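You operate a simulated robot arm through the tools that you are given. There is no shell and no other tool. Be economical: measure what you need, move in short steps, check, and stop when the job is done.

Carry out the task below with a simulated robot arm. There is one attempt and no reset: what you move stays moved.

JOB
Bond both earth lugs on the bond plate.
Fine: each on the seat beside it, yellow at the black knob, green at the blue one; tighten both knobs till the display shows under 0.10 OHM.

The check looks at the end state, three seconds after you hand in, the way a careful person would. Anything else that was tipped, shoved, dropped, spilled or broken makes it a failure.

ROBOT AND FRAMES
A 6-joint arm with a two-finger parallel gripper, fixed in place. Base frame: the origin is at the foot of the arm, x ahead of it, y to its left, z up. Units: m, rad, N and s.
With the tool pointing down near the work surface it reaches from about 0.24 to 0.64 m from the base axis. Its first joint turns from -1.152 to 1.152 rad. Payload 2.7 kg.
The TCP is the grasp point between the finger pads, 0.023 m short of the fingertips. In the tool frame z runs along the fingers and y along their closing line. Largest opening 0.094 m; finger width 0.038, thickness 0.01; the body of the gripper, 0.054 by 0.096 m, starts 0.039 m behind the TCP.
Orientation is told as [roll, pitch, yaw] about the base's x, y, z axes, in that order, counted from this pose: with the fingers straight down and closing along the base's y, the tool's x points along the base's -x, its y along +y and its z along -z.

CONTROLS
- The arm moves only by the tool send_rows. Its argument "deltas" is a list of rows, each an object (a shift or turn left out is 0, a gripper value left out holds the last) with "dp": the shift along the base's x, y, z in mm, a list of three; "rotation": the turn, a rotation vector about the base's x, y, z in rad, a list of three. In form: [{"dp": [dx, dy, dz], "rotation": [wx, wy, wz]}, ...]. A call has 1 to 10 rows; each row is the pose to reach, as a shift and turn from the pose commanded when the call began. "grip" is the finger opening in mm, from 0 to 94, set as the call begins (left out, the last holds). Rows are played at 5 a second. More than 0.05 m and 0.15 rad between two rows, or a gripper value outside its range, and nothing of the call is played. Where a pose cannot be reached the arm comes as near as it can. A force on the tool above 70 N (or 10 N above the force at the start of the call, whichever is more), or a blocked arm, ends the call early, and 0.2 s more pass. Each finger travels about 0.045 m/s and halts on what it meets, pressing with about 38 N; the grip force reading is that of the motor and also rises with nothing between the fingers. The clock runs only during rows and for 0.2 s after the last one: add rows that repeat a pose to give the fingers time. It gives the time, the measured TCP pose, the force on the tool (base axes), the opening and the grip force at its end, in the units of the frame above (readings bear some noise).
- Cameras (640 x 400 px; columns grow to the right, rows downward): "scene" is fixed at [0.0578, -0.4178, 1.4177]; the picture's right is [0.91, -0.41, 0.00], its down [-0.19, -0.42, -0.89] and it looks along [0.36, 0.81, -0.46] (base axes); focal length 316 px, centre (320, 200). "wrist" rides on the gripper at [-0.039, 0, -0.044] in the tool frame; the picture's right is [0.00, -1.00, 0.00], its down [0.97, 0.00, -0.24] and it looks along [0.24, 0.00, 0.97] (tool axes); focal length 218 px, centre (320, 200).
- grab_frame(camera): a new picture of that camera. The clock stands still meanwhile.
- measure_at(camera, pixels): for up to 12 pixels [column, row] of the newest picture of that camera ("zoom" is the newest enlarged one), the place [x, y, z] in the base frame of the surface seen there, good to about 0.003 m. The clock stands still meanwhile.
- inspect(camera, box): a new picture of the part [left, top, right, bottom] of that camera's present view, enlarged. The clock stands still meanwhile.
- hand_in(): hands the job in; it is judged then, once.

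Work in short steps. Measure before you move; look again where a grasp or a placing could have gone wrong, and mend it. You have 80 turns and 34 pictures in all, those below and enlarged ones among them. Open the gripper and draw the arm clear of the work before you hand the job in, unless the task says otherwise; then end with one line.

The tools are called after "Emit:" as name(argument=value, ...) on one line, values as JSON. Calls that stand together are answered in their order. send_rows: Moves the arm, as the interface text tells. Its arguments: {"type":"object","properties":{"deltas":{"type":"array","items":{"type":"object","properties":{"dp":{"type":"array","items":{"type":"number"}},"rotation":{"type":"array","items":{"type":"number"}}}}},"grip":{"type":"number"}},"required":["deltas"]} The other tools are called the same way: grab_frame (camera) takes a picture; measure_at (camera, pixels) gives the place of the surface under pixels of a picture; inspect (camera, box) takes an enlarged picture of a part of a camera's view; hand_in () hands the job in.

At the start:

```text
clock: 0.0
ee_pos: [0.2468, 0.2701, 1.1985]
tool_rot: [0.001, 0.0, 0.002]
force: [0.5, -0.9, 0.1]
opening: 0.0939
grasp_force: 0.1
```

scene: 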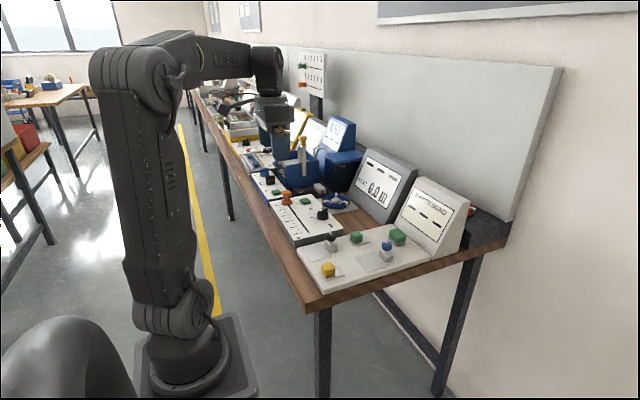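
wrist: 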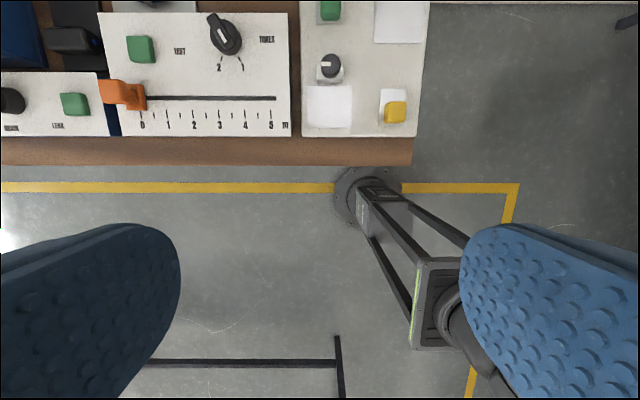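

The scene shows the bond plate at about (370,260) with yellow (329,270) and green lugs. I enlarge it for detail.

Emit:
inspect(camera="scene", box=[290, 170, 480, 290])

```text
3.33 times, centred on (385, 230) of scene
```

zoom: 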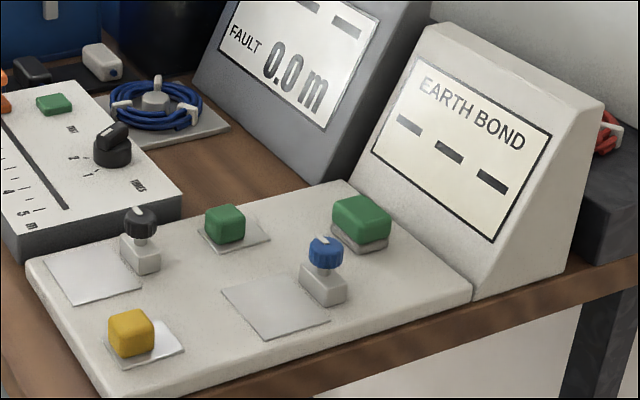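

The zoom shows seats at about (92,273) and (275,305), lugs at (130,330) and (225,222), and knobs at (140,220) and (325,250). I measure these.

Emit:
measure_at(camera="zoom", pixels=[[92, 273], [275, 305], [127, 318], [133, 340], [222, 212], [224, 235], [140, 212], [325, 243], [360, 205], [165, 350], [139, 240], [260, 238]])

Emit:
measure_at(camera="wrist", pixels=[[330, 107], [396, 112], [330, 66], [330, 10], [400, 22], [410, 130], [305, 130], [393, 93], [388, 95], [348, 88], [312, 88], [350, 126]])

```text
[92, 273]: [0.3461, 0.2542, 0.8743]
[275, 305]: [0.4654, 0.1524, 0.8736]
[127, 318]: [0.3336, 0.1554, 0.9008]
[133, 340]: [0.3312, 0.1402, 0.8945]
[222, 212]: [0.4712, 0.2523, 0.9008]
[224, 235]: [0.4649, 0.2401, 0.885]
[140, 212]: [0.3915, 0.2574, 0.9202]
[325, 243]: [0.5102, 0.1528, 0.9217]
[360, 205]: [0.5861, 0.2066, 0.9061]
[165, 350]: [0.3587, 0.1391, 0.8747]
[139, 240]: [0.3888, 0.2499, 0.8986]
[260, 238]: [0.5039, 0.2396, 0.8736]
```

```text
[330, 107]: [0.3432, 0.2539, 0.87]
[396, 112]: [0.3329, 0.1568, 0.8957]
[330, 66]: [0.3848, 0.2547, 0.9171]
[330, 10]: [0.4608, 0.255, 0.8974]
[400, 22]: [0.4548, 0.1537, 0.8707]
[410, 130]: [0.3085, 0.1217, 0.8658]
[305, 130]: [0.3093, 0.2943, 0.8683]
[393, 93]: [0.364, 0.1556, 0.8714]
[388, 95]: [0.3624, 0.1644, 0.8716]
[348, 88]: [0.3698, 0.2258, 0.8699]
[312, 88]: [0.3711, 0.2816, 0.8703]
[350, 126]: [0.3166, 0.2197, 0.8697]
```

I move over the plate to look from above at close range.

Emit:
send_rows(deltas=[{"dp": [40, -15, -10]}, {"dp": [80, -30, -30]}, {"dp": [120, -45, -60]}, {"dp": [160, -60, -90]}, {"dp": [180, -70, -120]}, {"dp": [180, -70, -120]}])

Emit:
grab_frame(camera="wrist")

```text
refused: row 3 steps farther than a row can; nothing moved
```

```text
30 pictures are left
```

wrist: 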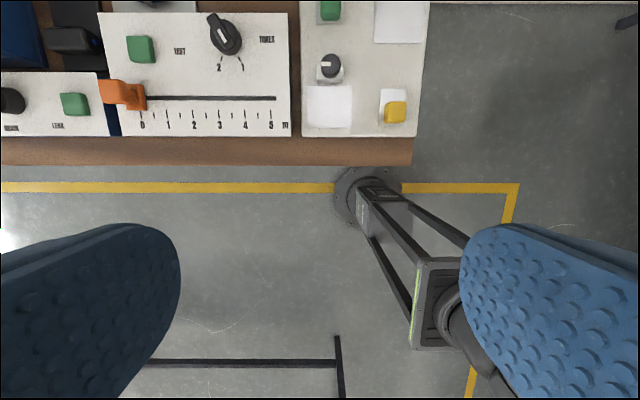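

The steps were slightly too long (over 50 mm), so I retry with smaller ones.

Emit:
send_rows(deltas=[{"dp": [30, -10, -20]}, {"dp": [60, -20, -40]}, {"dp": [90, -30, -60]}, {"dp": [120, -40, -80]}, {"dp": [150, -55, -100]}, {"dp": [180, -70, -120]}, {"dp": [180, -70, -120]}])

```text
clock: 1.6
ee_pos: [0.4276, 0.1982, 1.0785]
tool_rot: [0.003, 0.001, 0.002]
force: [0.0, -0.2, -1.1]
opening: 0.0939
grasp_force: 0.0
```

Arrived above the plate; I take the wrist picture.

Emit:
grab_frame(camera="wrist")

```text
29 pictures are left
```

wrist: 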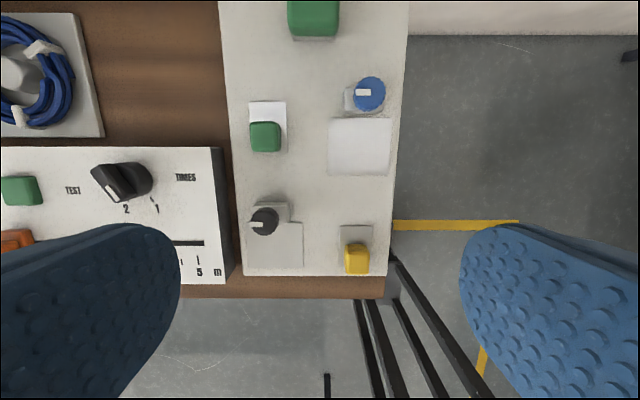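

The lugs are at (357,260) and (265,137), the seats at (275,245) and (360,147). I measure their edges.

Emit:
inspect(camera="wrist", box=[225, 60, 415, 280])

Emit:
measure_at(camera="wrist", pixels=[[331, 120], [391, 120], [329, 174], [389, 174], [301, 225], [301, 265], [251, 265], [370, 94], [265, 221], [252, 103], [285, 103], [351, 101]])

Emit:
measure_at(camera="wrist", pixels=[[253, 125], [278, 125], [253, 149], [278, 149], [348, 247], [365, 247], [349, 272], [367, 272], [265, 137], [357, 260], [342, 228], [371, 228]])

```text
1.82 times, centred on (320, 170) of wrist
```

zoom: 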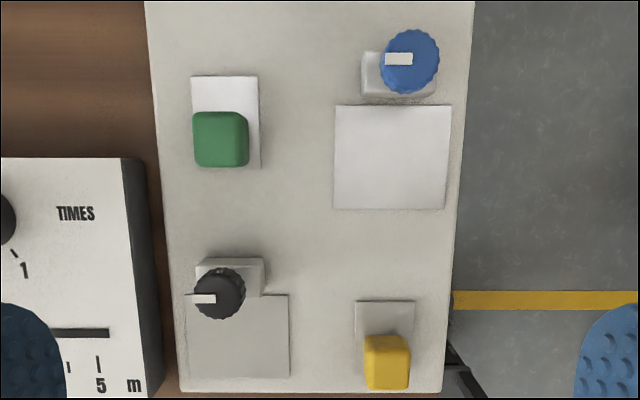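

```text
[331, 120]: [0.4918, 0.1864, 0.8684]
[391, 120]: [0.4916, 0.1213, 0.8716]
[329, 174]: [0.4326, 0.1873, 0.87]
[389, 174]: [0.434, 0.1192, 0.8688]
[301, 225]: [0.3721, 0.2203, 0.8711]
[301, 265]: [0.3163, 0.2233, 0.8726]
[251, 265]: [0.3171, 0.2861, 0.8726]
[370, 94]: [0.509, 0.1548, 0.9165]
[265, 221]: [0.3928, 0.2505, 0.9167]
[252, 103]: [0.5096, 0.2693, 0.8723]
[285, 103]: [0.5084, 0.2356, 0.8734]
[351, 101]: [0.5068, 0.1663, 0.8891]
```

```text
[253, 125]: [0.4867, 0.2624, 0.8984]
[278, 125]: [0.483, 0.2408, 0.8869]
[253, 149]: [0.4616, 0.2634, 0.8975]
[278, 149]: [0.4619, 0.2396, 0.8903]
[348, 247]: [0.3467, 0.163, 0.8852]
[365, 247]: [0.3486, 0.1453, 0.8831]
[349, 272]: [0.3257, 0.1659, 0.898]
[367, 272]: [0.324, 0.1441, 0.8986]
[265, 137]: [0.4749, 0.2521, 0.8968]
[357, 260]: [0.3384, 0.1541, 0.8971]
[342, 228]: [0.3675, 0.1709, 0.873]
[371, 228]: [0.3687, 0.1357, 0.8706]
```

Lug blocks are about 22 mm wide with tops at z≈0.898; yellow is centred at about (0.336, 0.154). I go above it with 50 mm opening.

Emit:
send_rows(deltas=[{"dp": [-30, -15, -25]}, {"dp": [-60, -30, -50]}, {"dp": [-91, -46, -80]}, {"dp": [-91, -46, -118]}, {"dp": [-91, -46, -130]}, {"dp": [-91, -46, -130]}], grip=50)

Emit:
grab_frame(camera="wrist")

```text
clock: 3.0
ee_pos: [0.3354, 0.1527, 0.9483]
tool_rot: [0.001, -0.001, 0.003]
force: [-0.1, 0.1, 0.3]
opening: 0.05
grasp_force: 0.1
```

```text
27 pictures are left
```

wrist: 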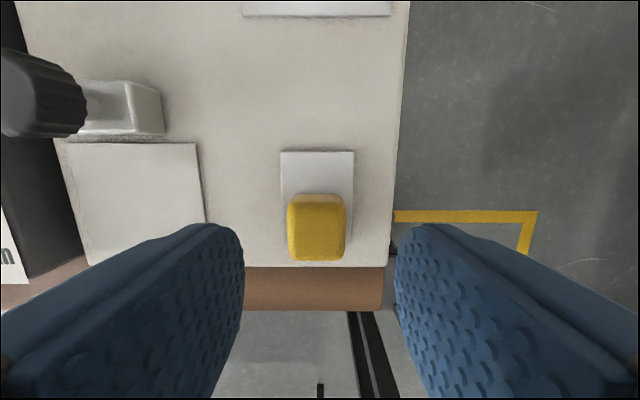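

The yellow block is centred at (317,228) between the fingers. I measure the plate, seat and clamp here.

Emit:
measure_at(camera="wrist", pixels=[[283, 152], [352, 152], [280, 215], [68, 145], [197, 145], [205, 220], [90, 262], [125, 135], [160, 132], [317, 200], [317, 255], [83, 137]])

Emit:
send_rows(deltas=[{"dp": [0, 0, -20]}, {"dp": [0, 0, -36]}, {"dp": [0, 0, -48]}, {"dp": [0, 0, -48]}])

```text
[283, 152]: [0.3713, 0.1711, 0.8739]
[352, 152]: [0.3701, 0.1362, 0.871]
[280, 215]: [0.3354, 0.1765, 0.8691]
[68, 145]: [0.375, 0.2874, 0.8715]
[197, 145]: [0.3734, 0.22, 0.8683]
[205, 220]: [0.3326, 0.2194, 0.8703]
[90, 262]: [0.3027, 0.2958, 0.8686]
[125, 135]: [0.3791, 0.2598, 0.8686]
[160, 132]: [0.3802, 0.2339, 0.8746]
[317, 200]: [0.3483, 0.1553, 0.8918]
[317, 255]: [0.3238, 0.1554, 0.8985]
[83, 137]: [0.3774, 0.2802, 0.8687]
```

```text
clock: 4.0
ee_pos: [0.3346, 0.1521, 0.9014]
tool_rot: [0.0, 0.0, 0.001]
force: [0.5, -0.5, 0.0]
opening: 0.0501
grasp_force: 0.1
```

The gripper is down around the block with no contact force; I close on it and lift 35 mm.

Emit:
send_rows(deltas=[{"dp": [0, 0, 0]}, {"dp": [0, 0, 0]}, {"dp": [0, 0, 0]}, {"dp": [0, 0, 0]}, {"dp": [0, 0, 15]}, {"dp": [0, 0, 35]}, {"dp": [0, 0, 45]}], grip=10)

Emit:
grab_frame(camera="wrist")

Emit:
inspect(camera="scene", box=[290, 170, 480, 290])

```text
clock: 5.6
ee_pos: [0.337, 0.1526, 0.9467]
tool_rot: [0.001, -0.001, 0.002]
force: [0.4, 0.5, -0.7]
opening: 0.027
grasp_force: 38.4
```

```text
26 pictures are left
```

wrist: 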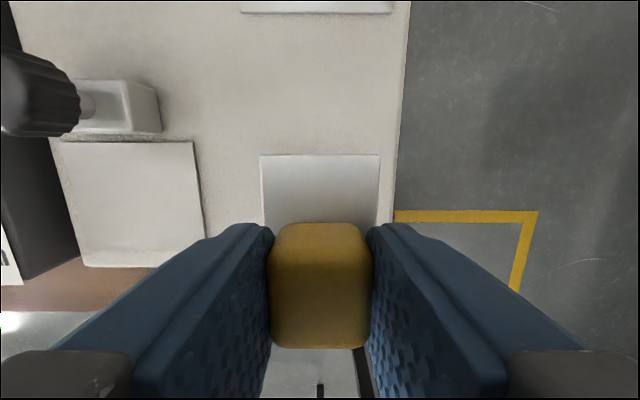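

```text
3.33 times, centred on (385, 230) of scene
```

zoom: 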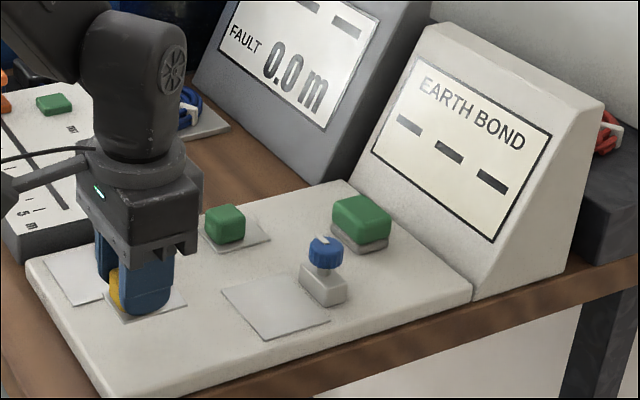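

The metal tongue lifts along with the block, so the lug is held. I carry it +99 mm in y, over the seat centre (0.345, 0.253).

Emit:
send_rows(deltas=[{"dp": [0, 33, 0]}, {"dp": [0, 66, 0]}, {"dp": [0, 99, 0]}, {"dp": [0, 99, 0]}, {"dp": [0, 99, -20]}, {"dp": [0, 99, -34]}, {"dp": [0, 99, -34]}])

Emit:
grab_frame(camera="wrist")

```text
clock: 7.2
ee_pos: [0.3346, 0.2519, 0.9095]
tool_rot: [0.0, 0.001, 0.002]
force: [-0.6, 0.4, 0.4]
opening: 0.0273
grasp_force: 38.2
```

```text
24 pictures are left
```

wrist: 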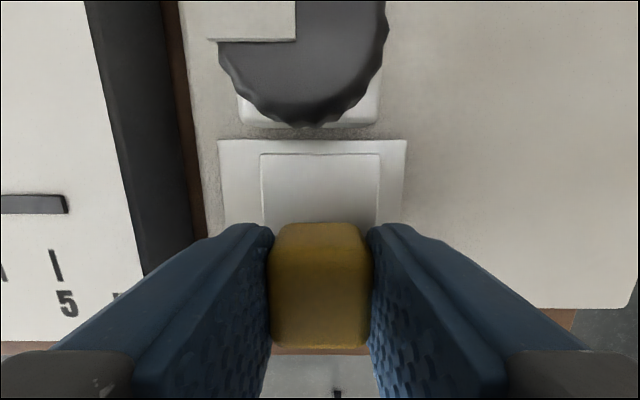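

The lug sits over the seat, about 2.5 mm right of centre; I correct +2 mm in y, lower gently and release.

Emit:
send_rows(deltas=[{"dp": [-1, 2, 0]}, {"dp": [-1, 2, -5]}, {"dp": [-1, 2, -8]}, {"dp": [-1, 2, -9.5]}, {"dp": [-1, 2, -9.5]}])

```text
clock: 8.4
ee_pos: [0.3337, 0.2544, 0.9028]
tool_rot: [0.001, -0.002, 0.002]
force: [-3.3, -2.3, 12.2]
opening: 0.0271
grasp_force: 38.1
```

Light contact (12 N) shows the lug is on the seat. I open to 50 mm and rise.

Emit:
send_rows(deltas=[{"dp": [0, 0, 1]}, {"dp": [0, 0, 1]}, {"dp": [0, 0, 1]}, {"dp": [0, 0, 20]}, {"dp": [0, 0, 50]}, {"dp": [0, 0, 80]}, {"dp": [0, 0, 80]}], grip=50)

Emit:
grab_frame(camera="wrist")

```text
clock: 10.0
ee_pos: [0.3349, 0.2549, 0.9825]
tool_rot: [0.0, 0.0, 0.002]
force: [-1.2, -0.5, -0.7]
opening: 0.0501
grasp_force: 0.1
```

```text
23 pictures are left
```

wrist: 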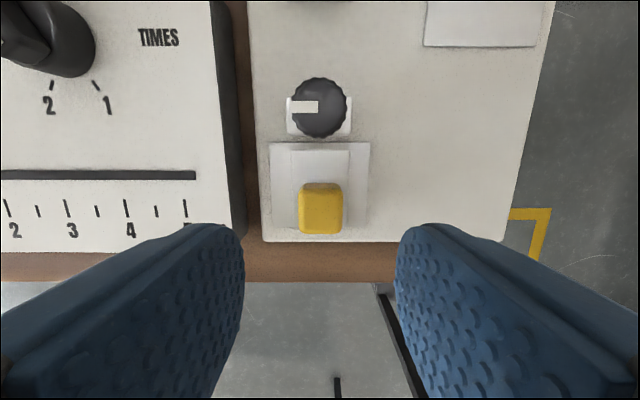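

Yellow is well on its seat. Next, the green lug at (0.474, 0.252): I move above it and look.

Emit:
send_rows(deltas=[{"dp": [45, -1, 0]}, {"dp": [90, -2, 0]}, {"dp": [139, -3, 0]}, {"dp": [139, -3, -30]}, {"dp": [139, -3, -30]}])

Emit:
grab_frame(camera="wrist")

```text
clock: 11.2
ee_pos: [0.4754, 0.25, 0.9527]
tool_rot: [0.001, 0.001, 0.004]
force: [0.6, 0.0, 0.4]
opening: 0.0498
grasp_force: 0.0
```

```text
22 pictures are left
```

wrist: 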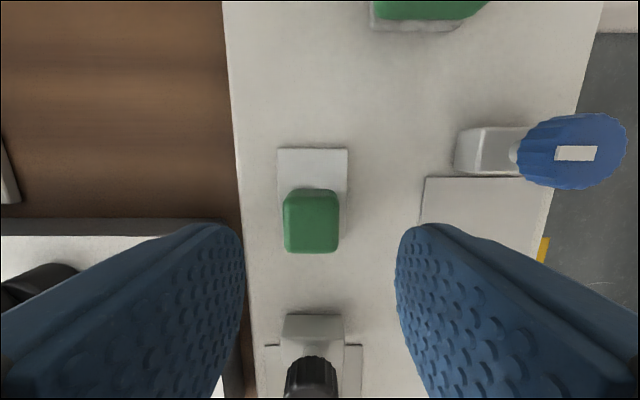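

The block is centred at column 311, so I shift +3 mm in y, lower, close and lift.

Emit:
send_rows(deltas=[{"dp": [1, 3, -15]}, {"dp": [1, 3, -35]}, {"dp": [1, 3, -51]}, {"dp": [1, 3, -51]}])

Emit:
send_rows(deltas=[{"dp": [0, 0, 0]}, {"dp": [0, 0, 0]}, {"dp": [0, 0, 0]}, {"dp": [0, 0, 0]}, {"dp": [0, 0, 15]}, {"dp": [0, 0, 35]}, {"dp": [0, 0, 45]}], grip=10)

Emit:
grab_frame(camera="wrist")

```text
clock: 12.2
ee_pos: [0.475, 0.2535, 0.9022]
tool_rot: [0.0, -0.001, 0.002]
force: [1.2, -0.6, 0.4]
opening: 0.0501
grasp_force: 0.1
```

```text
clock: 13.8
ee_pos: [0.4744, 0.2537, 0.947]
tool_rot: [0.0, 0.001, 0.001]
force: [0.4, -0.2, -1.3]
opening: 0.0271
grasp_force: 38.1
```

```text
21 pictures are left
```

wrist: 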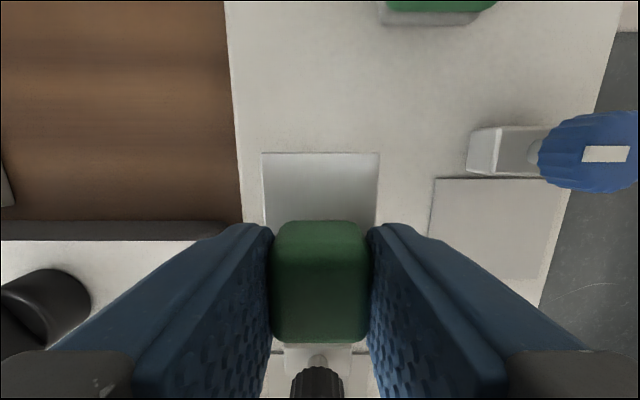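

The lug is held. I back off 24 mm in x, then carry it −101 mm in y to the blue seat at (0.4625, 0.1535).

Emit:
send_rows(deltas=[{"dp": [-24, -5, 5]}, {"dp": [-24, -35, 5]}, {"dp": [-24, -68, 5]}, {"dp": [-24, -101, 5]}, {"dp": [-24, -101, 0]}, {"dp": [-24, -101, -20]}, {"dp": [-24, -101, -34]}, {"dp": [-24, -101, -34]}])

Emit:
grab_frame(camera="wrist")

```text
clock: 15.6
ee_pos: [0.4508, 0.1525, 0.9126]
tool_rot: [0.001, 0.001, 0.002]
force: [0.2, -0.6, 0.1]
opening: 0.0271
grasp_force: 38.3
```

```text
20 pictures are left
```

wrist: 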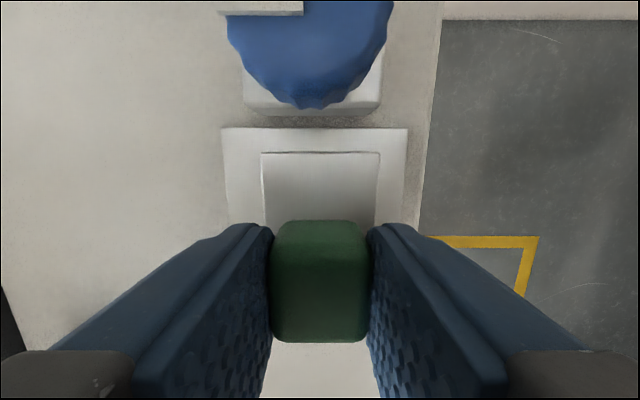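

The seat's front edge is at row 128 (yellow: 140), so I shift +2.5 mm x and +1.5 mm y, lower and check for contact.

Emit:
send_rows(deltas=[{"dp": [2.5, 1.5, 0]}, {"dp": [2.5, 1.5, -5]}, {"dp": [2.5, 1.5, -9]}, {"dp": [2.5, 1.5, -10.5]}, {"dp": [2.5, 1.5, -10.5]}])

```text
clock: 16.8
ee_pos: [0.4533, 0.155, 0.9027]
tool_rot: [0.002, -0.003, 0.001]
force: [-7.8, -3.3, 26.7]
opening: 0.027
grasp_force: 38.0
```

Contact at 27 N: the lug is down. I ease up slightly, release and rise.

Emit:
send_rows(deltas=[{"dp": [0, 0, 1]}, {"dp": [0, 0, 1]}, {"dp": [0, 0, 1]}, {"dp": [0, 0, 20]}, {"dp": [0, 0, 50]}, {"dp": [0, 0, 80]}, {"dp": [0, 0, 80]}], grip=50)

Emit:
grab_frame(camera="wrist")

Emit:
inspect(camera="scene", box=[290, 170, 480, 290])

```text
clock: 18.4
ee_pos: [0.4517, 0.1545, 0.9811]
tool_rot: [0.001, 0.0, 0.002]
force: [0.1, -0.4, -0.2]
opening: 0.05
grasp_force: 0.1
```

```text
19 pictures are left
```

wrist: 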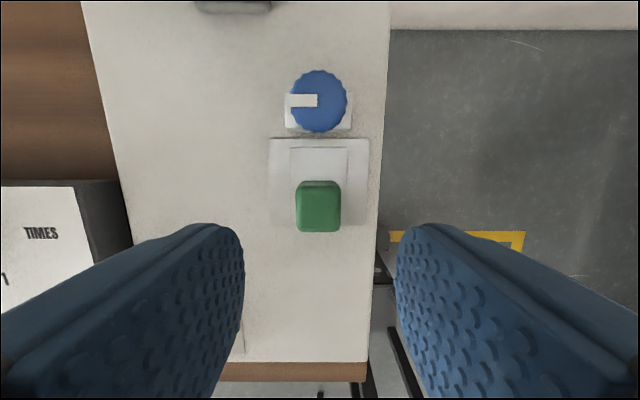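

```text
3.33 times, centred on (385, 230) of scene
```

zoom: 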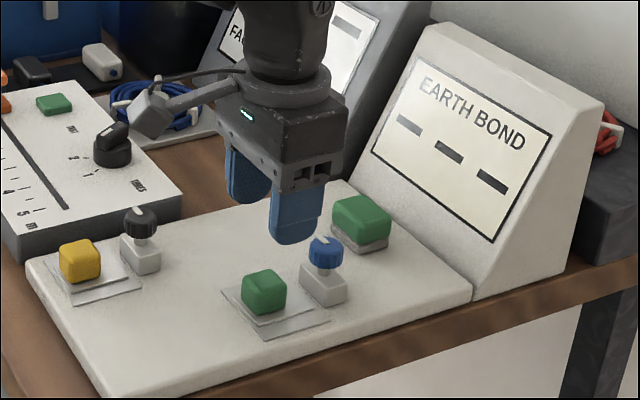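

Both lugs are on their seats. Next the knobs: I measure the blue one's outline in the wrist view (top centre near (320,101)) and its base height.

Emit:
measure_at(camera="wrist", pixels=[[320, 75], [320, 90], [320, 125], [295, 88], [344, 101], [328, 101], [320, 101], [305, 100], [289, 122], [338, 115]])

Emit:
measure_at(camera="zoom", pixels=[[325, 238], [322, 265], [322, 272], [312, 248], [340, 248], [310, 285], [475, 295], [420, 240], [345, 190], [375, 150], [440, 30], [360, 240]])

```text
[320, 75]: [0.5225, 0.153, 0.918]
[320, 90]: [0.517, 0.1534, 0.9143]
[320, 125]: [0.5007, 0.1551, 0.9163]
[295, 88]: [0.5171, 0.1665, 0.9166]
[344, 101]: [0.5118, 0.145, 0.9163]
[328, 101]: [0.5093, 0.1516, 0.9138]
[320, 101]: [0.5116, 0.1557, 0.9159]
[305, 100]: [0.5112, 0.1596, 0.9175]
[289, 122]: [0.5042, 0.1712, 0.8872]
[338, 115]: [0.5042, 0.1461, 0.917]
```

```text
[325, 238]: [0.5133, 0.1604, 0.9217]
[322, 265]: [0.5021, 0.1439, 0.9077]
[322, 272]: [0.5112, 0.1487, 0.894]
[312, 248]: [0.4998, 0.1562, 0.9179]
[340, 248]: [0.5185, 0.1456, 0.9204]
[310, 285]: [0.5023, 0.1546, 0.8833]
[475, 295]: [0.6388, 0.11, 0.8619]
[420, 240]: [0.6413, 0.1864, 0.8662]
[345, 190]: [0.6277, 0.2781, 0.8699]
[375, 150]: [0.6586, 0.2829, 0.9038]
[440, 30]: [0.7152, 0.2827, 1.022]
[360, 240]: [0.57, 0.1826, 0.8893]
```

The blue knob is centred at (0.5115, 0.155), about 25 mm across, z 0.905–0.918. I move above it while turning +1.2 rad to leave room for a clockwise turn.

Emit:
send_rows(deltas=[{"dp": [15, 0, 0], "rotation": [0, 0, 0.15]}, {"dp": [30, 0, 0], "rotation": [0, 0, 0.3]}, {"dp": [45, 0, 0], "rotation": [0, 0, 0.45]}, {"dp": [58, -0.5, 0], "rotation": [0, 0, 0.6]}, {"dp": [58, -0.5, 0], "rotation": [0, 0, 0.75]}, {"dp": [58, -0.5, 0], "rotation": [0, 0, 0.9]}, {"dp": [58, -0.5, 0], "rotation": [0, 0, 1.05]}, {"dp": [58, -0.5, 0], "rotation": [0, 0, 1.2]}, {"dp": [58, -0.5, -20], "rotation": [0, 0, 1.2]}, {"dp": [58, -0.5, -30], "rotation": [0, 0, 1.2]}], grip=44)

Emit:
grab_frame(camera="wrist")

```text
clock: 20.6
ee_pos: [0.5097, 0.1536, 0.9523]
tool_rot: [0.001, -0.001, 1.203]
force: [0.3, -0.2, -1.1]
opening: 0.044
grasp_force: 0.1
```

```text
17 pictures are left
```

wrist: 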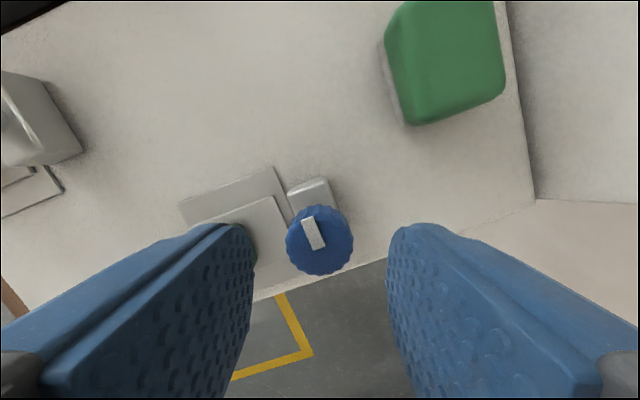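

The knob (320,240) is centred between the fingers; I nudge 2 mm and go down to z≈0.917, then close.

Emit:
send_rows(deltas=[{"dp": [1, 2, -15]}, {"dp": [1, 2, -28]}, {"dp": [1, 2, -35]}, {"dp": [1, 2, -35]}])

Emit:
send_rows(deltas=[{"dp": [0, 0, 0]}, {"dp": [0, 0, 0]}, {"dp": [0, 0, 0]}, {"dp": [0, 0, 0]}], grip=10)

```text
clock: 21.6
ee_pos: [0.5126, 0.1559, 0.9165]
tool_rot: [0.0, 0.001, 1.202]
force: [-0.2, 0.3, 0.4]
opening: 0.0441
grasp_force: 0.1
```

```text
clock: 22.6
ee_pos: [0.5105, 0.1564, 0.915]
tool_rot: [0.003, 0.001, 1.204]
force: [-7.0, 1.6, 0.9]
opening: 0.0265
grasp_force: 45.2
```

The knob is gripped (26.5 mm). I turn clockwise 1.2 rad in small steps.

Emit:
send_rows(deltas=[{"rotation": [0, 0, -0.12]}, {"rotation": [0, 0, -0.24]}, {"rotation": [0, 0, -0.36]}, {"rotation": [0, 0, -0.48]}, {"rotation": [0, 0, -0.6]}, {"rotation": [0, 0, -0.72]}, {"rotation": [0, 0, -0.84]}, {"rotation": [0, 0, -0.96]}, {"rotation": [0, 0, -1.08]}, {"rotation": [0, 0, -1.2]}])

Emit:
inspect(camera="scene", box=[290, 170, 480, 290])

```text
clock: 24.8
ee_pos: [0.514, 0.1554, 0.9164]
tool_rot: [-0.001, 0.0, -0.001]
force: [8.3, -6.4, -11.6]
opening: 0.0262
grasp_force: 45.3
```

```text
3.33 times, centred on (385, 230) of scene
```

zoom: 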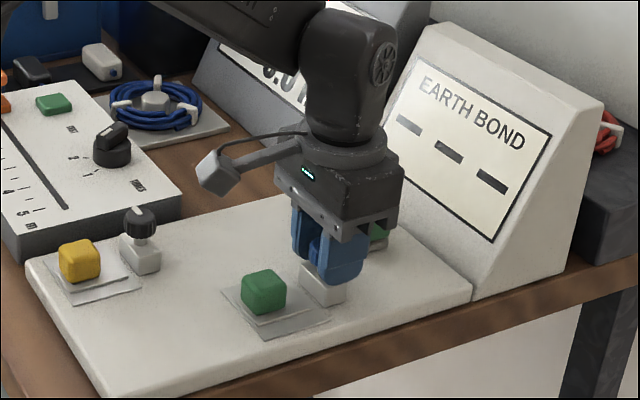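

It turned 1.2 rad cleanly, so I continue another 1.2 rad clockwise.

Emit:
send_rows(deltas=[{"rotation": [0, 0, -0.12]}, {"rotation": [0, 0, -0.24]}, {"rotation": [0, 0, -0.36]}, {"rotation": [0, 0, -0.48]}, {"rotation": [0, 0, -0.6]}, {"rotation": [0, 0, -0.72]}, {"rotation": [0, 0, -0.84]}, {"rotation": [0, 0, -0.96]}, {"rotation": [0, 0, -1.08]}, {"rotation": [0, 0, -1.2]}])

```text
clock: 27.0
ee_pos: [0.5108, 0.1535, 0.9167]
tool_rot: [-0.001, -0.001, -1.202]
force: [-4.9, -28.1, -7.9]
opening: 0.0262
grasp_force: 44.8
```

Turned 2.4 rad in all, with a side force of 28 N from a slight off-centre grip. I release, rise and look at the pointer.

Emit:
send_rows(deltas=[{"dp": [0, 0, 0]}, {"dp": [0, 0, 0]}, {"dp": [0, 0, 15]}, {"dp": [0, 0, 35]}, {"dp": [0, 0, 35]}], grip=44)

Emit:
grab_frame(camera="wrist")

```text
clock: 28.2
ee_pos: [0.5121, 0.1572, 0.9531]
tool_rot: [0.003, 0.0, -1.196]
force: [0.2, 0.7, -0.4]
opening: 0.0442
grasp_force: 0.0
```

```text
15 pictures are left
```

wrist: 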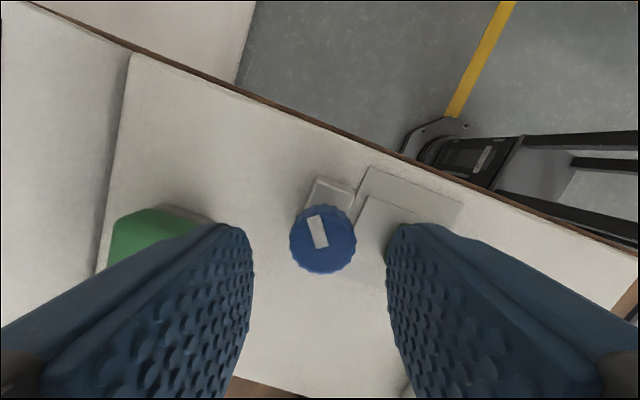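

The pointer turned with the gripper. Now I move to the black knob at about (0.393, 0.252), turning back to +1.2 rad on the way.

Emit:
send_rows(deltas=[{"dp": [0, 0, 20], "rotation": [0, 0, 0.14]}, {"dp": [-13, 10, 30], "rotation": [0, 0, 0.28]}, {"dp": [-26, 21, 30], "rotation": [0, 0, 0.42]}, {"dp": [-39, 32, 30], "rotation": [0, 0, 0.56]}, {"dp": [-52, 43, 30], "rotation": [0, 0, 0.7]}, {"dp": [-65, 54, 30], "rotation": [0, 0, 0.84]}, {"dp": [-78, 64, 30], "rotation": [0, 0, 0.98]}, {"dp": [-92, 74, 30], "rotation": [0, 0, 1.12]}, {"dp": [-106, 85, 30], "rotation": [0, 0, 1.26]}, {"dp": [-119, 95.5, 30], "rotation": [0, 0, 1.4]}])

Emit:
send_rows(deltas=[{"rotation": [0, 0, 0.14]}, {"rotation": [0, 0, 0.28]}, {"rotation": [0, 0, 0.42]}, {"rotation": [0, 0, 0.56]}, {"rotation": [0, 0, 0.7]}, {"rotation": [0, 0, 0.84]}, {"rotation": [0, 0, 0.98]}, {"dp": [0, 0, -15], "rotation": [0, 0, 1.0]}, {"dp": [0, 0, -30], "rotation": [0, 0, 1.0]}, {"dp": [0, 0, -30], "rotation": [0, 0, 1.0]}])

Emit:
grab_frame(camera="wrist")

```text
clock: 30.4
ee_pos: [0.392, 0.2509, 0.9812]
tool_rot: [-0.001, 0.002, 0.204]
force: [-0.1, 0.2, 0.9]
opening: 0.0443
grasp_force: 0.1
```

```text
clock: 32.6
ee_pos: [0.3939, 0.2516, 0.9511]
tool_rot: [0.0, 0.0, 1.204]
force: [0.1, -0.6, -0.2]
opening: 0.044
grasp_force: 0.0
```

```text
14 pictures are left
```

wrist: 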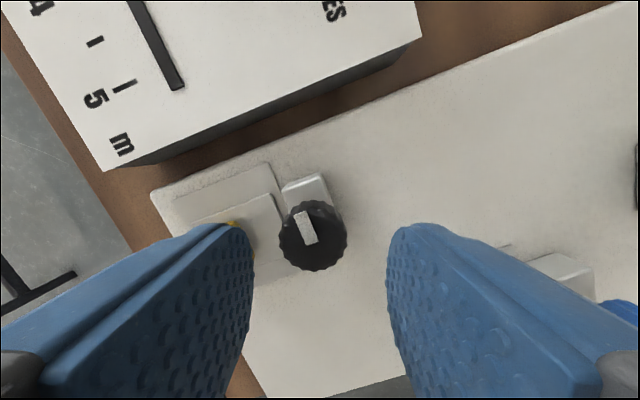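

The black knob is at (313,236), a few mm off, so I shift (−1.7, +3.2) mm, descend, and grip.

Emit:
send_rows(deltas=[{"dp": [-1.7, 3.2, 0]}, {"dp": [-1.7, 3.2, -15]}, {"dp": [-1.7, 3.2, -28]}, {"dp": [-1.7, 3.2, -35]}, {"dp": [-1.7, 3.2, -35]}])

Emit:
send_rows(deltas=[{"dp": [0, 0, 0]}, {"dp": [0, 0, 0]}, {"dp": [0, 0, 0]}, {"dp": [0, 0, 0]}], grip=10)

```text
clock: 33.8
ee_pos: [0.3922, 0.2561, 0.9166]
tool_rot: [-0.001, 0.001, 1.202]
force: [-0.1, 0.8, 0.0]
opening: 0.0441
grasp_force: 0.0
```

```text
clock: 34.8
ee_pos: [0.3908, 0.2542, 0.9161]
tool_rot: [0.0, -0.001, 1.203]
force: [2.0, -0.9, -1.5]
opening: 0.0265
grasp_force: 44.9
```

Well-centred grip with little side force; I turn it clockwise 2.4 rad.

Emit:
send_rows(deltas=[{"rotation": [0, 0, -0.12]}, {"rotation": [0, 0, -0.24]}, {"rotation": [0, 0, -0.36]}, {"rotation": [0, 0, -0.48]}, {"rotation": [0, 0, -0.6]}, {"rotation": [0, 0, -0.72]}, {"rotation": [0, 0, -0.84]}, {"rotation": [0, 0, -0.96]}, {"rotation": [0, 0, -1.08]}, {"rotation": [0, 0, -1.2]}])

Emit:
send_rows(deltas=[{"rotation": [0, 0, -0.12]}, {"rotation": [0, 0, -0.24]}, {"rotation": [0, 0, -0.36]}, {"rotation": [0, 0, -0.48]}, {"rotation": [0, 0, -0.6]}, {"rotation": [0, 0, -0.72]}, {"rotation": [0, 0, -0.84]}, {"rotation": [0, 0, -0.96]}, {"rotation": [0, 0, -1.08]}, {"rotation": [0, 0, -1.2]}])

Emit:
inspect(camera="scene", box=[290, 170, 480, 290])

```text
clock: 37.0
ee_pos: [0.3901, 0.2548, 0.9162]
tool_rot: [0.0, 0.0, -0.002]
force: [4.2, 6.6, -14.1]
opening: 0.0269
grasp_force: 45.2
```

```text
clock: 39.2
ee_pos: [0.3913, 0.255, 0.9172]
tool_rot: [-0.001, 0.0, -1.2]
force: [-1.3, 5.7, -13.8]
opening: 0.0263
grasp_force: 45.0
```

```text
3.33 times, centred on (385, 230) of scene
```

zoom: 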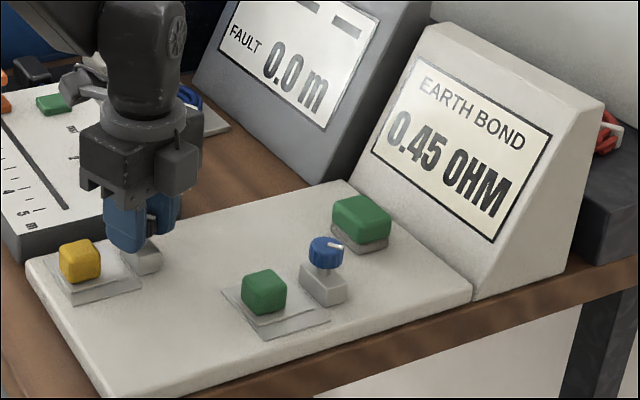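

The display now reads 0.45 OHM live, so both need further tightening. I keep turning the black knob 0.9 rad from here while the wrist has range.

Emit:
send_rows(deltas=[{"rotation": [0, 0, -0.12]}, {"rotation": [0, 0, -0.24]}, {"rotation": [0, 0, -0.36]}, {"rotation": [0, 0, -0.48]}, {"rotation": [0, 0, -0.6]}, {"rotation": [0, 0, -0.72]}, {"rotation": [0, 0, -0.84]}, {"rotation": [0, 0, -0.9]}])

Emit:
inspect(camera="scene", box=[290, 170, 480, 290])

```text
clock: 41.0
ee_pos: [0.3918, 0.2544, 0.9163]
tool_rot: [-0.001, -0.001, -2.101]
force: [-12.9, 5.7, -11.1]
opening: 0.026
grasp_force: 44.6
```

```text
3.33 times, centred on (385, 230) of scene
```

zoom: 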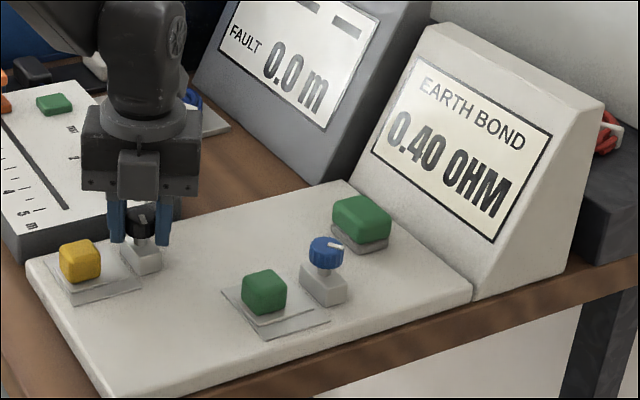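

0.9 rad took 0.45 to 0.40. The wrist still has range, so I turn the black knob 1.2 rad more.

Emit:
send_rows(deltas=[{"rotation": [0, 0, -0.12]}, {"rotation": [0, 0, -0.24]}, {"rotation": [0, 0, -0.36]}, {"rotation": [0, 0, -0.48]}, {"rotation": [0, 0, -0.6]}, {"rotation": [0, 0, -0.72]}, {"rotation": [0, 0, -0.84]}, {"rotation": [0, 0, -0.96]}, {"rotation": [0, 0, -1.08]}, {"rotation": [0, 0, -1.2]}])

Emit:
inspect(camera="scene", box=[290, 170, 480, 290])

```text
clock: 41.7
ee_pos: [0.3901, 0.2549, 0.9158]
tool_rot: [-0.027, 0.004, -2.367]
force: [-7.5, 8.6, 1.3]
opening: 0.0263
grasp_force: 45.0
out of reach, approached as far as the arm can: row 3
stopped in row 3: the force on the tool passed its limit (the readings are from after the stop); the commanded pose is now the measured one
```

```text
3.33 times, centred on (385, 230) of scene
```

zoom: 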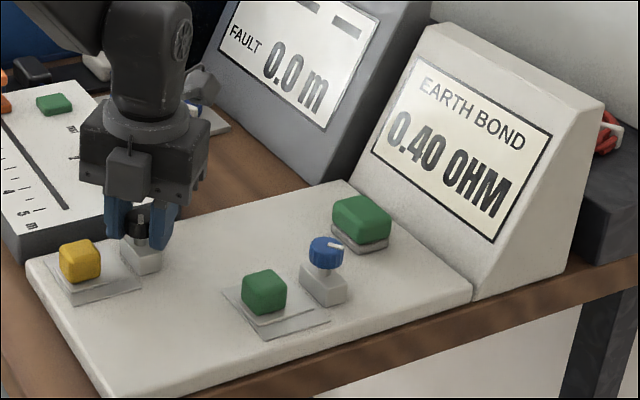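

That is the wrist's limit (about −2.35 rad); the display stays at 0.40. I release, rise and unwind to yaw ≈ 0, heading to the blue knob.

Emit:
send_rows(deltas=[{"dp": [0, 0, 0]}, {"dp": [0, 0, 0]}, {"dp": [0, 0, 20]}, {"dp": [0, 0, 50]}, {"dp": [0, 0, 65], "rotation": [0, 0, 0.14]}, {"dp": [0, 0, 65], "rotation": [0, 0, 0.28]}, {"dp": [0, 0, 65], "rotation": [0, 0, 0.42]}, {"dp": [0, 0, 65], "rotation": [0, 0, 0.56]}, {"dp": [0, 0, 65], "rotation": [0, 0, 0.7]}, {"dp": [0, 0, 65], "rotation": [0, 0, 0.84]}], grip=44)

Emit:
send_rows(deltas=[{"dp": [12, -10, 0], "rotation": [0, 0, 0.14]}, {"dp": [24, -20, 0], "rotation": [0, 0, 0.28]}, {"dp": [36, -30, 0], "rotation": [0, 0, 0.42]}, {"dp": [48, -40, 0], "rotation": [0, 0, 0.56]}, {"dp": [60, -50, 0], "rotation": [0, 0, 0.7]}, {"dp": [72, -60, 0], "rotation": [0, 0, 0.84]}, {"dp": [84, -70, 0], "rotation": [0, 0, 0.98]}, {"dp": [96, -80, 0], "rotation": [0, 0, 1.12]}, {"dp": [108, -90, 0], "rotation": [0, 0, 1.26]}, {"dp": [121, -99, 0], "rotation": [0, 0, 1.4]}])

```text
clock: 43.9
ee_pos: [0.3907, 0.2539, 0.9801]
tool_rot: [-0.029, 0.002, -1.524]
force: [-0.3, -0.1, -0.2]
opening: 0.044
grasp_force: 0.1
```

```text
clock: 46.1
ee_pos: [0.5147, 0.1555, 0.9814]
tool_rot: [-0.027, 0.001, -0.126]
force: [-1.0, -0.4, -0.2]
opening: 0.0439
grasp_force: 0.0
```

The tilt of −0.027 rad is constant; I correct it and turn on to about +1.2, then further.

Emit:
send_rows(deltas=[{"dp": [-1, 0.7, 0], "rotation": [0.027, -0.005, 0]}, {"dp": [-1, 0.7, 0], "rotation": [0.027, -0.005, 0]}])

Emit:
send_rows(deltas=[{"rotation": [0, 0, 0.14]}, {"rotation": [0, 0, 0.28]}, {"rotation": [0, 0, 0.42]}, {"rotation": [0, 0, 0.56]}, {"rotation": [0, 0, 0.7]}, {"rotation": [0, 0, 0.84]}, {"rotation": [0, 0, 0.98]}, {"rotation": [0, 0, 1.12]}, {"rotation": [0, 0, 1.26]}, {"rotation": [0, 0, 1.4]}])

Emit:
send_rows(deltas=[{"rotation": [0, 0, 0.14]}, {"rotation": [0, 0, 0.28]}, {"rotation": [0, 0, 0.42]}, {"rotation": [0, 0, 0.56]}, {"rotation": [0, 0, 0.7]}, {"rotation": [0, 0, 0.84]}, {"rotation": [0, 0, 0.9]}, {"dp": [0, 0, -15], "rotation": [0, 0, 0.9]}, {"dp": [0, 0, -29], "rotation": [0, 0, 0.9]}, {"dp": [0, 0, -29], "rotation": [0, 0, 0.9]}])

Emit:
grab_frame(camera="wrist")

```text
clock: 46.7
ee_pos: [0.5127, 0.156, 0.981]
tool_rot: [0.0, 0.002, -0.13]
force: [0.1, -0.5, -0.2]
opening: 0.0441
grasp_force: 0.0
```

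```text
clock: 48.9
ee_pos: [0.5115, 0.1538, 0.98]
tool_rot: [0.001, 0.003, 1.274]
force: [-0.7, 0.0, 0.4]
opening: 0.044
grasp_force: 0.0
```

```text
clock: 51.1
ee_pos: [0.512, 0.155, 0.9523]
tool_rot: [0.001, 0.003, 2.17]
force: [-0.1, -0.5, -1.2]
opening: 0.0442
grasp_force: 0.1
```

```text
10 pictures are left
```

wrist: 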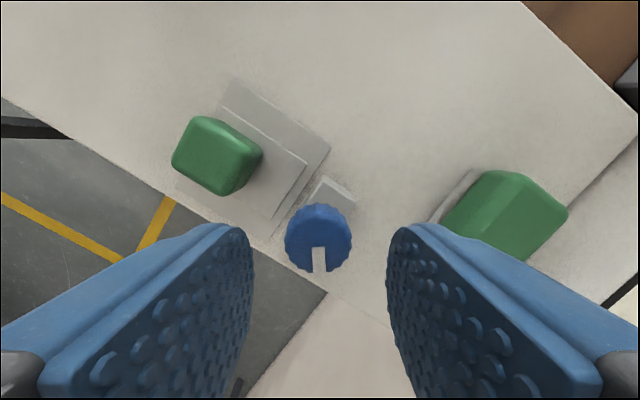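

The knob is centred at (319,238) between the fingers. I descend, grip, and turn clockwise.

Emit:
send_rows(deltas=[{"dp": [0, 0.5, -15]}, {"dp": [0, 0.5, -28]}, {"dp": [0, 0.5, -35.5]}, {"dp": [0, 0.5, -35.5]}])

Emit:
send_rows(deltas=[{"dp": [0, 0, 0]}, {"dp": [0, 0, 0]}, {"dp": [0, 0, 0]}, {"dp": [0, 0, 0]}], grip=10)

Emit:
send_rows(deltas=[{"rotation": [0, 0, -0.12]}, {"rotation": [0, 0, -0.24]}, {"rotation": [0, 0, -0.36]}, {"rotation": [0, 0, -0.48]}, {"rotation": [0, 0, -0.6]}, {"rotation": [0, 0, -0.72]}, {"rotation": [0, 0, -0.84]}, {"rotation": [0, 0, -0.96]}, {"rotation": [0, 0, -1.08]}, {"rotation": [0, 0, -1.2]}])

Emit:
inspect(camera="scene", box=[290, 170, 480, 290])

```text
clock: 52.1
ee_pos: [0.5115, 0.1556, 0.9164]
tool_rot: [-0.001, 0.0, 2.171]
force: [-0.4, 0.6, -0.5]
opening: 0.0443
grasp_force: 0.1
```

```text
clock: 53.1
ee_pos: [0.5106, 0.1539, 0.9172]
tool_rot: [0.002, 0.001, 2.172]
force: [-13.6, -6.5, 3.6]
opening: 0.0275
grasp_force: 45.7
```

```text
clock: 55.3
ee_pos: [0.5094, 0.1553, 0.9158]
tool_rot: [0.002, 0.005, 0.967]
force: [-21.6, -13.7, 4.0]
opening: 0.0274
grasp_force: 45.1
```

```text
3.33 times, centred on (385, 230) of scene
```

zoom: 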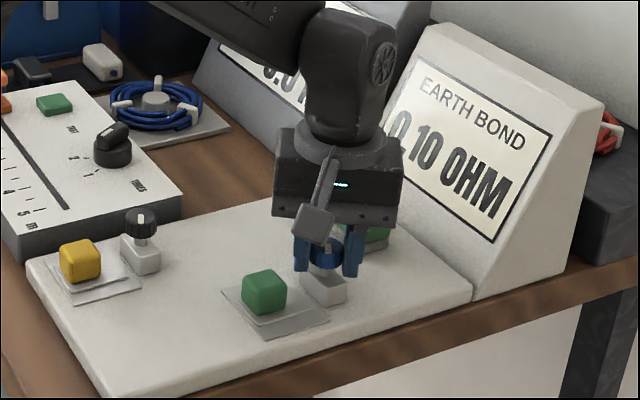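

Display now about 0.10 OHM. I turn the blue knob 0.6 rad more and check.

Emit:
send_rows(deltas=[{"rotation": [0, 0, -0.1]}, {"rotation": [0, 0, -0.2]}, {"rotation": [0, 0, -0.3]}, {"rotation": [0, 0, -0.4]}, {"rotation": [0, 0, -0.5]}, {"rotation": [0, 0, -0.6]}])

Emit:
inspect(camera="scene", box=[290, 170, 480, 290])

```text
clock: 56.7
ee_pos: [0.512, 0.1547, 0.9175]
tool_rot: [0.001, 0.002, 0.372]
force: [-6.7, -10.5, -2.0]
opening: 0.0271
grasp_force: 45.1
```

```text
3.33 times, centred on (385, 230) of scene
```

zoom: 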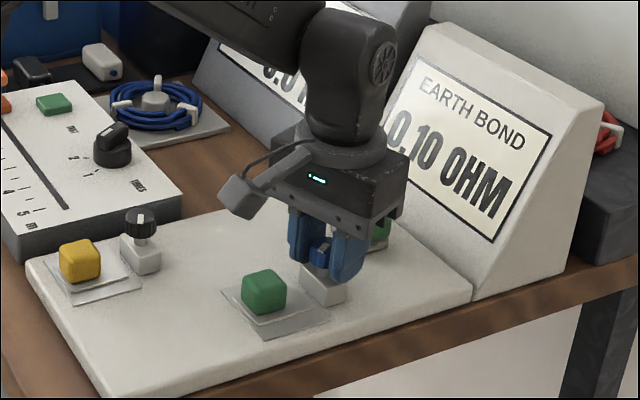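

Unchanged at 0.10, so the rest probably lies with the black knob, or this one reached its stop. I release, rise, and check whether the pointer followed the gripper.

Emit:
send_rows(deltas=[{"dp": [0, 0, 0]}, {"dp": [0, 0, 0]}, {"dp": [0, 0, 15]}, {"dp": [0, 0, 35]}, {"dp": [0, 0, 35]}], grip=44)

Emit:
grab_frame(camera="wrist")

```text
clock: 57.9
ee_pos: [0.5116, 0.1565, 0.9508]
tool_rot: [0.0, 0.001, 0.372]
force: [0.9, 0.9, 0.7]
opening: 0.0441
grasp_force: 0.0
```

```text
7 pictures are left
```

wrist: 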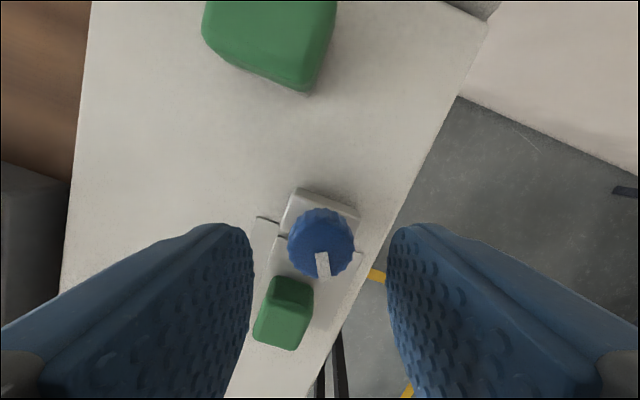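

The blue pointer followed the gripper, so blue isn't slipping. I go back to the black knob with yaw ≈ 1.27.

Emit:
send_rows(deltas=[{"dp": [0, 0, 20], "rotation": [0, 0, 0.1]}, {"dp": [-15, 12, 28], "rotation": [0, 0, 0.2]}, {"dp": [-30, 24, 28], "rotation": [0, 0, 0.3]}, {"dp": [-45, 37, 28], "rotation": [0, 0, 0.4]}, {"dp": [-60, 50, 28], "rotation": [0, 0, 0.5]}, {"dp": [-75, 62, 28], "rotation": [0, 0, 0.6]}, {"dp": [-90, 75, 28], "rotation": [0, 0, 0.7]}, {"dp": [-105, 87, 28], "rotation": [0, 0, 0.8]}, {"dp": [-120, 99.4, 28], "rotation": [0, 0, 0.9]}, {"dp": [-120, 99.4, 0], "rotation": [0, 0, 0.9]}])

Emit:
grab_frame(camera="wrist")

```text
clock: 60.1
ee_pos: [0.3902, 0.2565, 0.9512]
tool_rot: [0.0, 0.0, 1.272]
force: [0.0, 0.4, -0.9]
opening: 0.0439
grasp_force: 0.0
```

```text
6 pictures are left
```

wrist: 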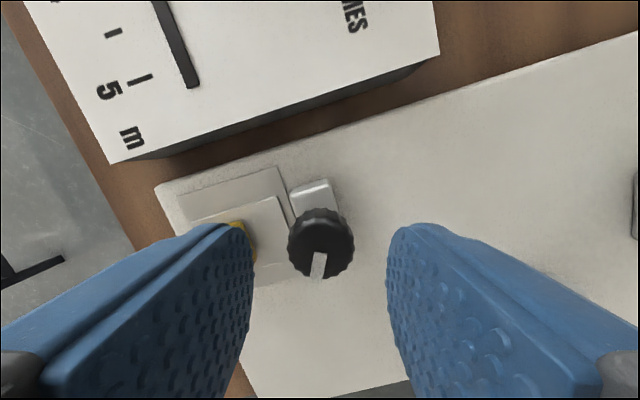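

The black knob is centred at (321,243). I descend, grip and turn 0.8 rad.

Emit:
send_rows(deltas=[{"dp": [0, 0, -15]}, {"dp": [0, 0, -28]}, {"dp": [0, 0, -35]}, {"dp": [0, 0, -35]}])

Emit:
send_rows(deltas=[{"dp": [0, 0, 0]}, {"dp": [0, 0, 0]}, {"dp": [0, 0, 0]}, {"dp": [0, 0, 0]}], grip=10)

Emit:
send_rows(deltas=[{"rotation": [0, 0, -0.1]}, {"rotation": [0, 0, -0.2]}, {"rotation": [0, 0, -0.3]}, {"rotation": [0, 0, -0.4]}, {"rotation": [0, 0, -0.5]}, {"rotation": [0, 0, -0.6]}, {"rotation": [0, 0, -0.7]}, {"rotation": [0, 0, -0.8]}])

Emit:
inspect(camera="scene", box=[290, 170, 480, 290])

```text
clock: 61.1
ee_pos: [0.3917, 0.2558, 0.9176]
tool_rot: [0.001, 0.003, 1.27]
force: [0.2, 0.0, -0.3]
opening: 0.0442
grasp_force: 0.1
```

```text
clock: 62.1
ee_pos: [0.3914, 0.2561, 0.9154]
tool_rot: [-0.001, 0.001, 1.271]
force: [-4.2, 1.2, -0.8]
opening: 0.0268
grasp_force: 45.0
```

```text
clock: 63.9
ee_pos: [0.391, 0.2545, 0.9165]
tool_rot: [-0.001, 0.001, 0.471]
force: [-9.5, 5.8, -4.3]
opening: 0.0272
grasp_force: 38.9
```

```text
3.33 times, centred on (385, 230) of scene
```

zoom: 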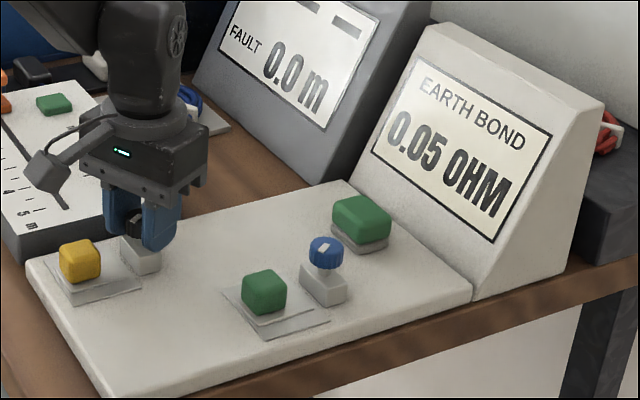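

The display reads 0.05 OHM. I release, rise and draw clear.

Emit:
send_rows(deltas=[{"dp": [0, 0, 0]}, {"dp": [0, 0, 0]}, {"dp": [0, 0, 15]}, {"dp": [0, 0, 45]}, {"dp": [0, 0, 85]}, {"dp": [-20, 0, 125]}, {"dp": [-45, 0, 165]}, {"dp": [-70, 0, 200]}, {"dp": [-95, 0, 235]}, {"dp": [-95, 0, 235]}], grip=50)

Emit:
grab_frame(camera="scene")

Emit:
inspect(camera="scene", box=[290, 170, 480, 290])

```text
clock: 66.1
ee_pos: [0.2967, 0.2552, 1.1515]
tool_rot: [0.001, 0.001, 0.472]
force: [0.4, -0.7, 0.3]
opening: 0.0501
grasp_force: 0.0
```

```text
4 pictures are left
```

scene: 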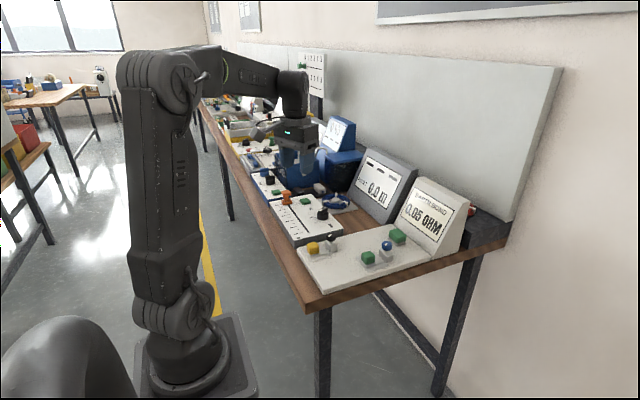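

```text
3.33 times, centred on (385, 230) of scene
```

zoom: 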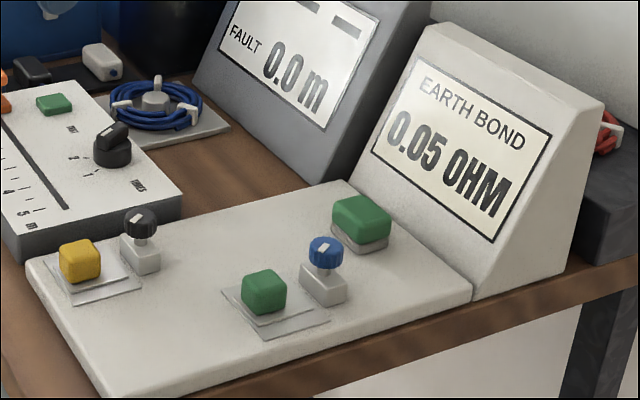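

Both lugs are seated, the display holds at 0.05 OHM, and the arm is clear with the gripper open. I hand in.

Emit:
hand_in()

```text
The job is handed in.
```

Both earth lugs are on their seats, yellow at the black knob and green at the blue one; both knobs are tightened and the display reads 0.05 OHM.
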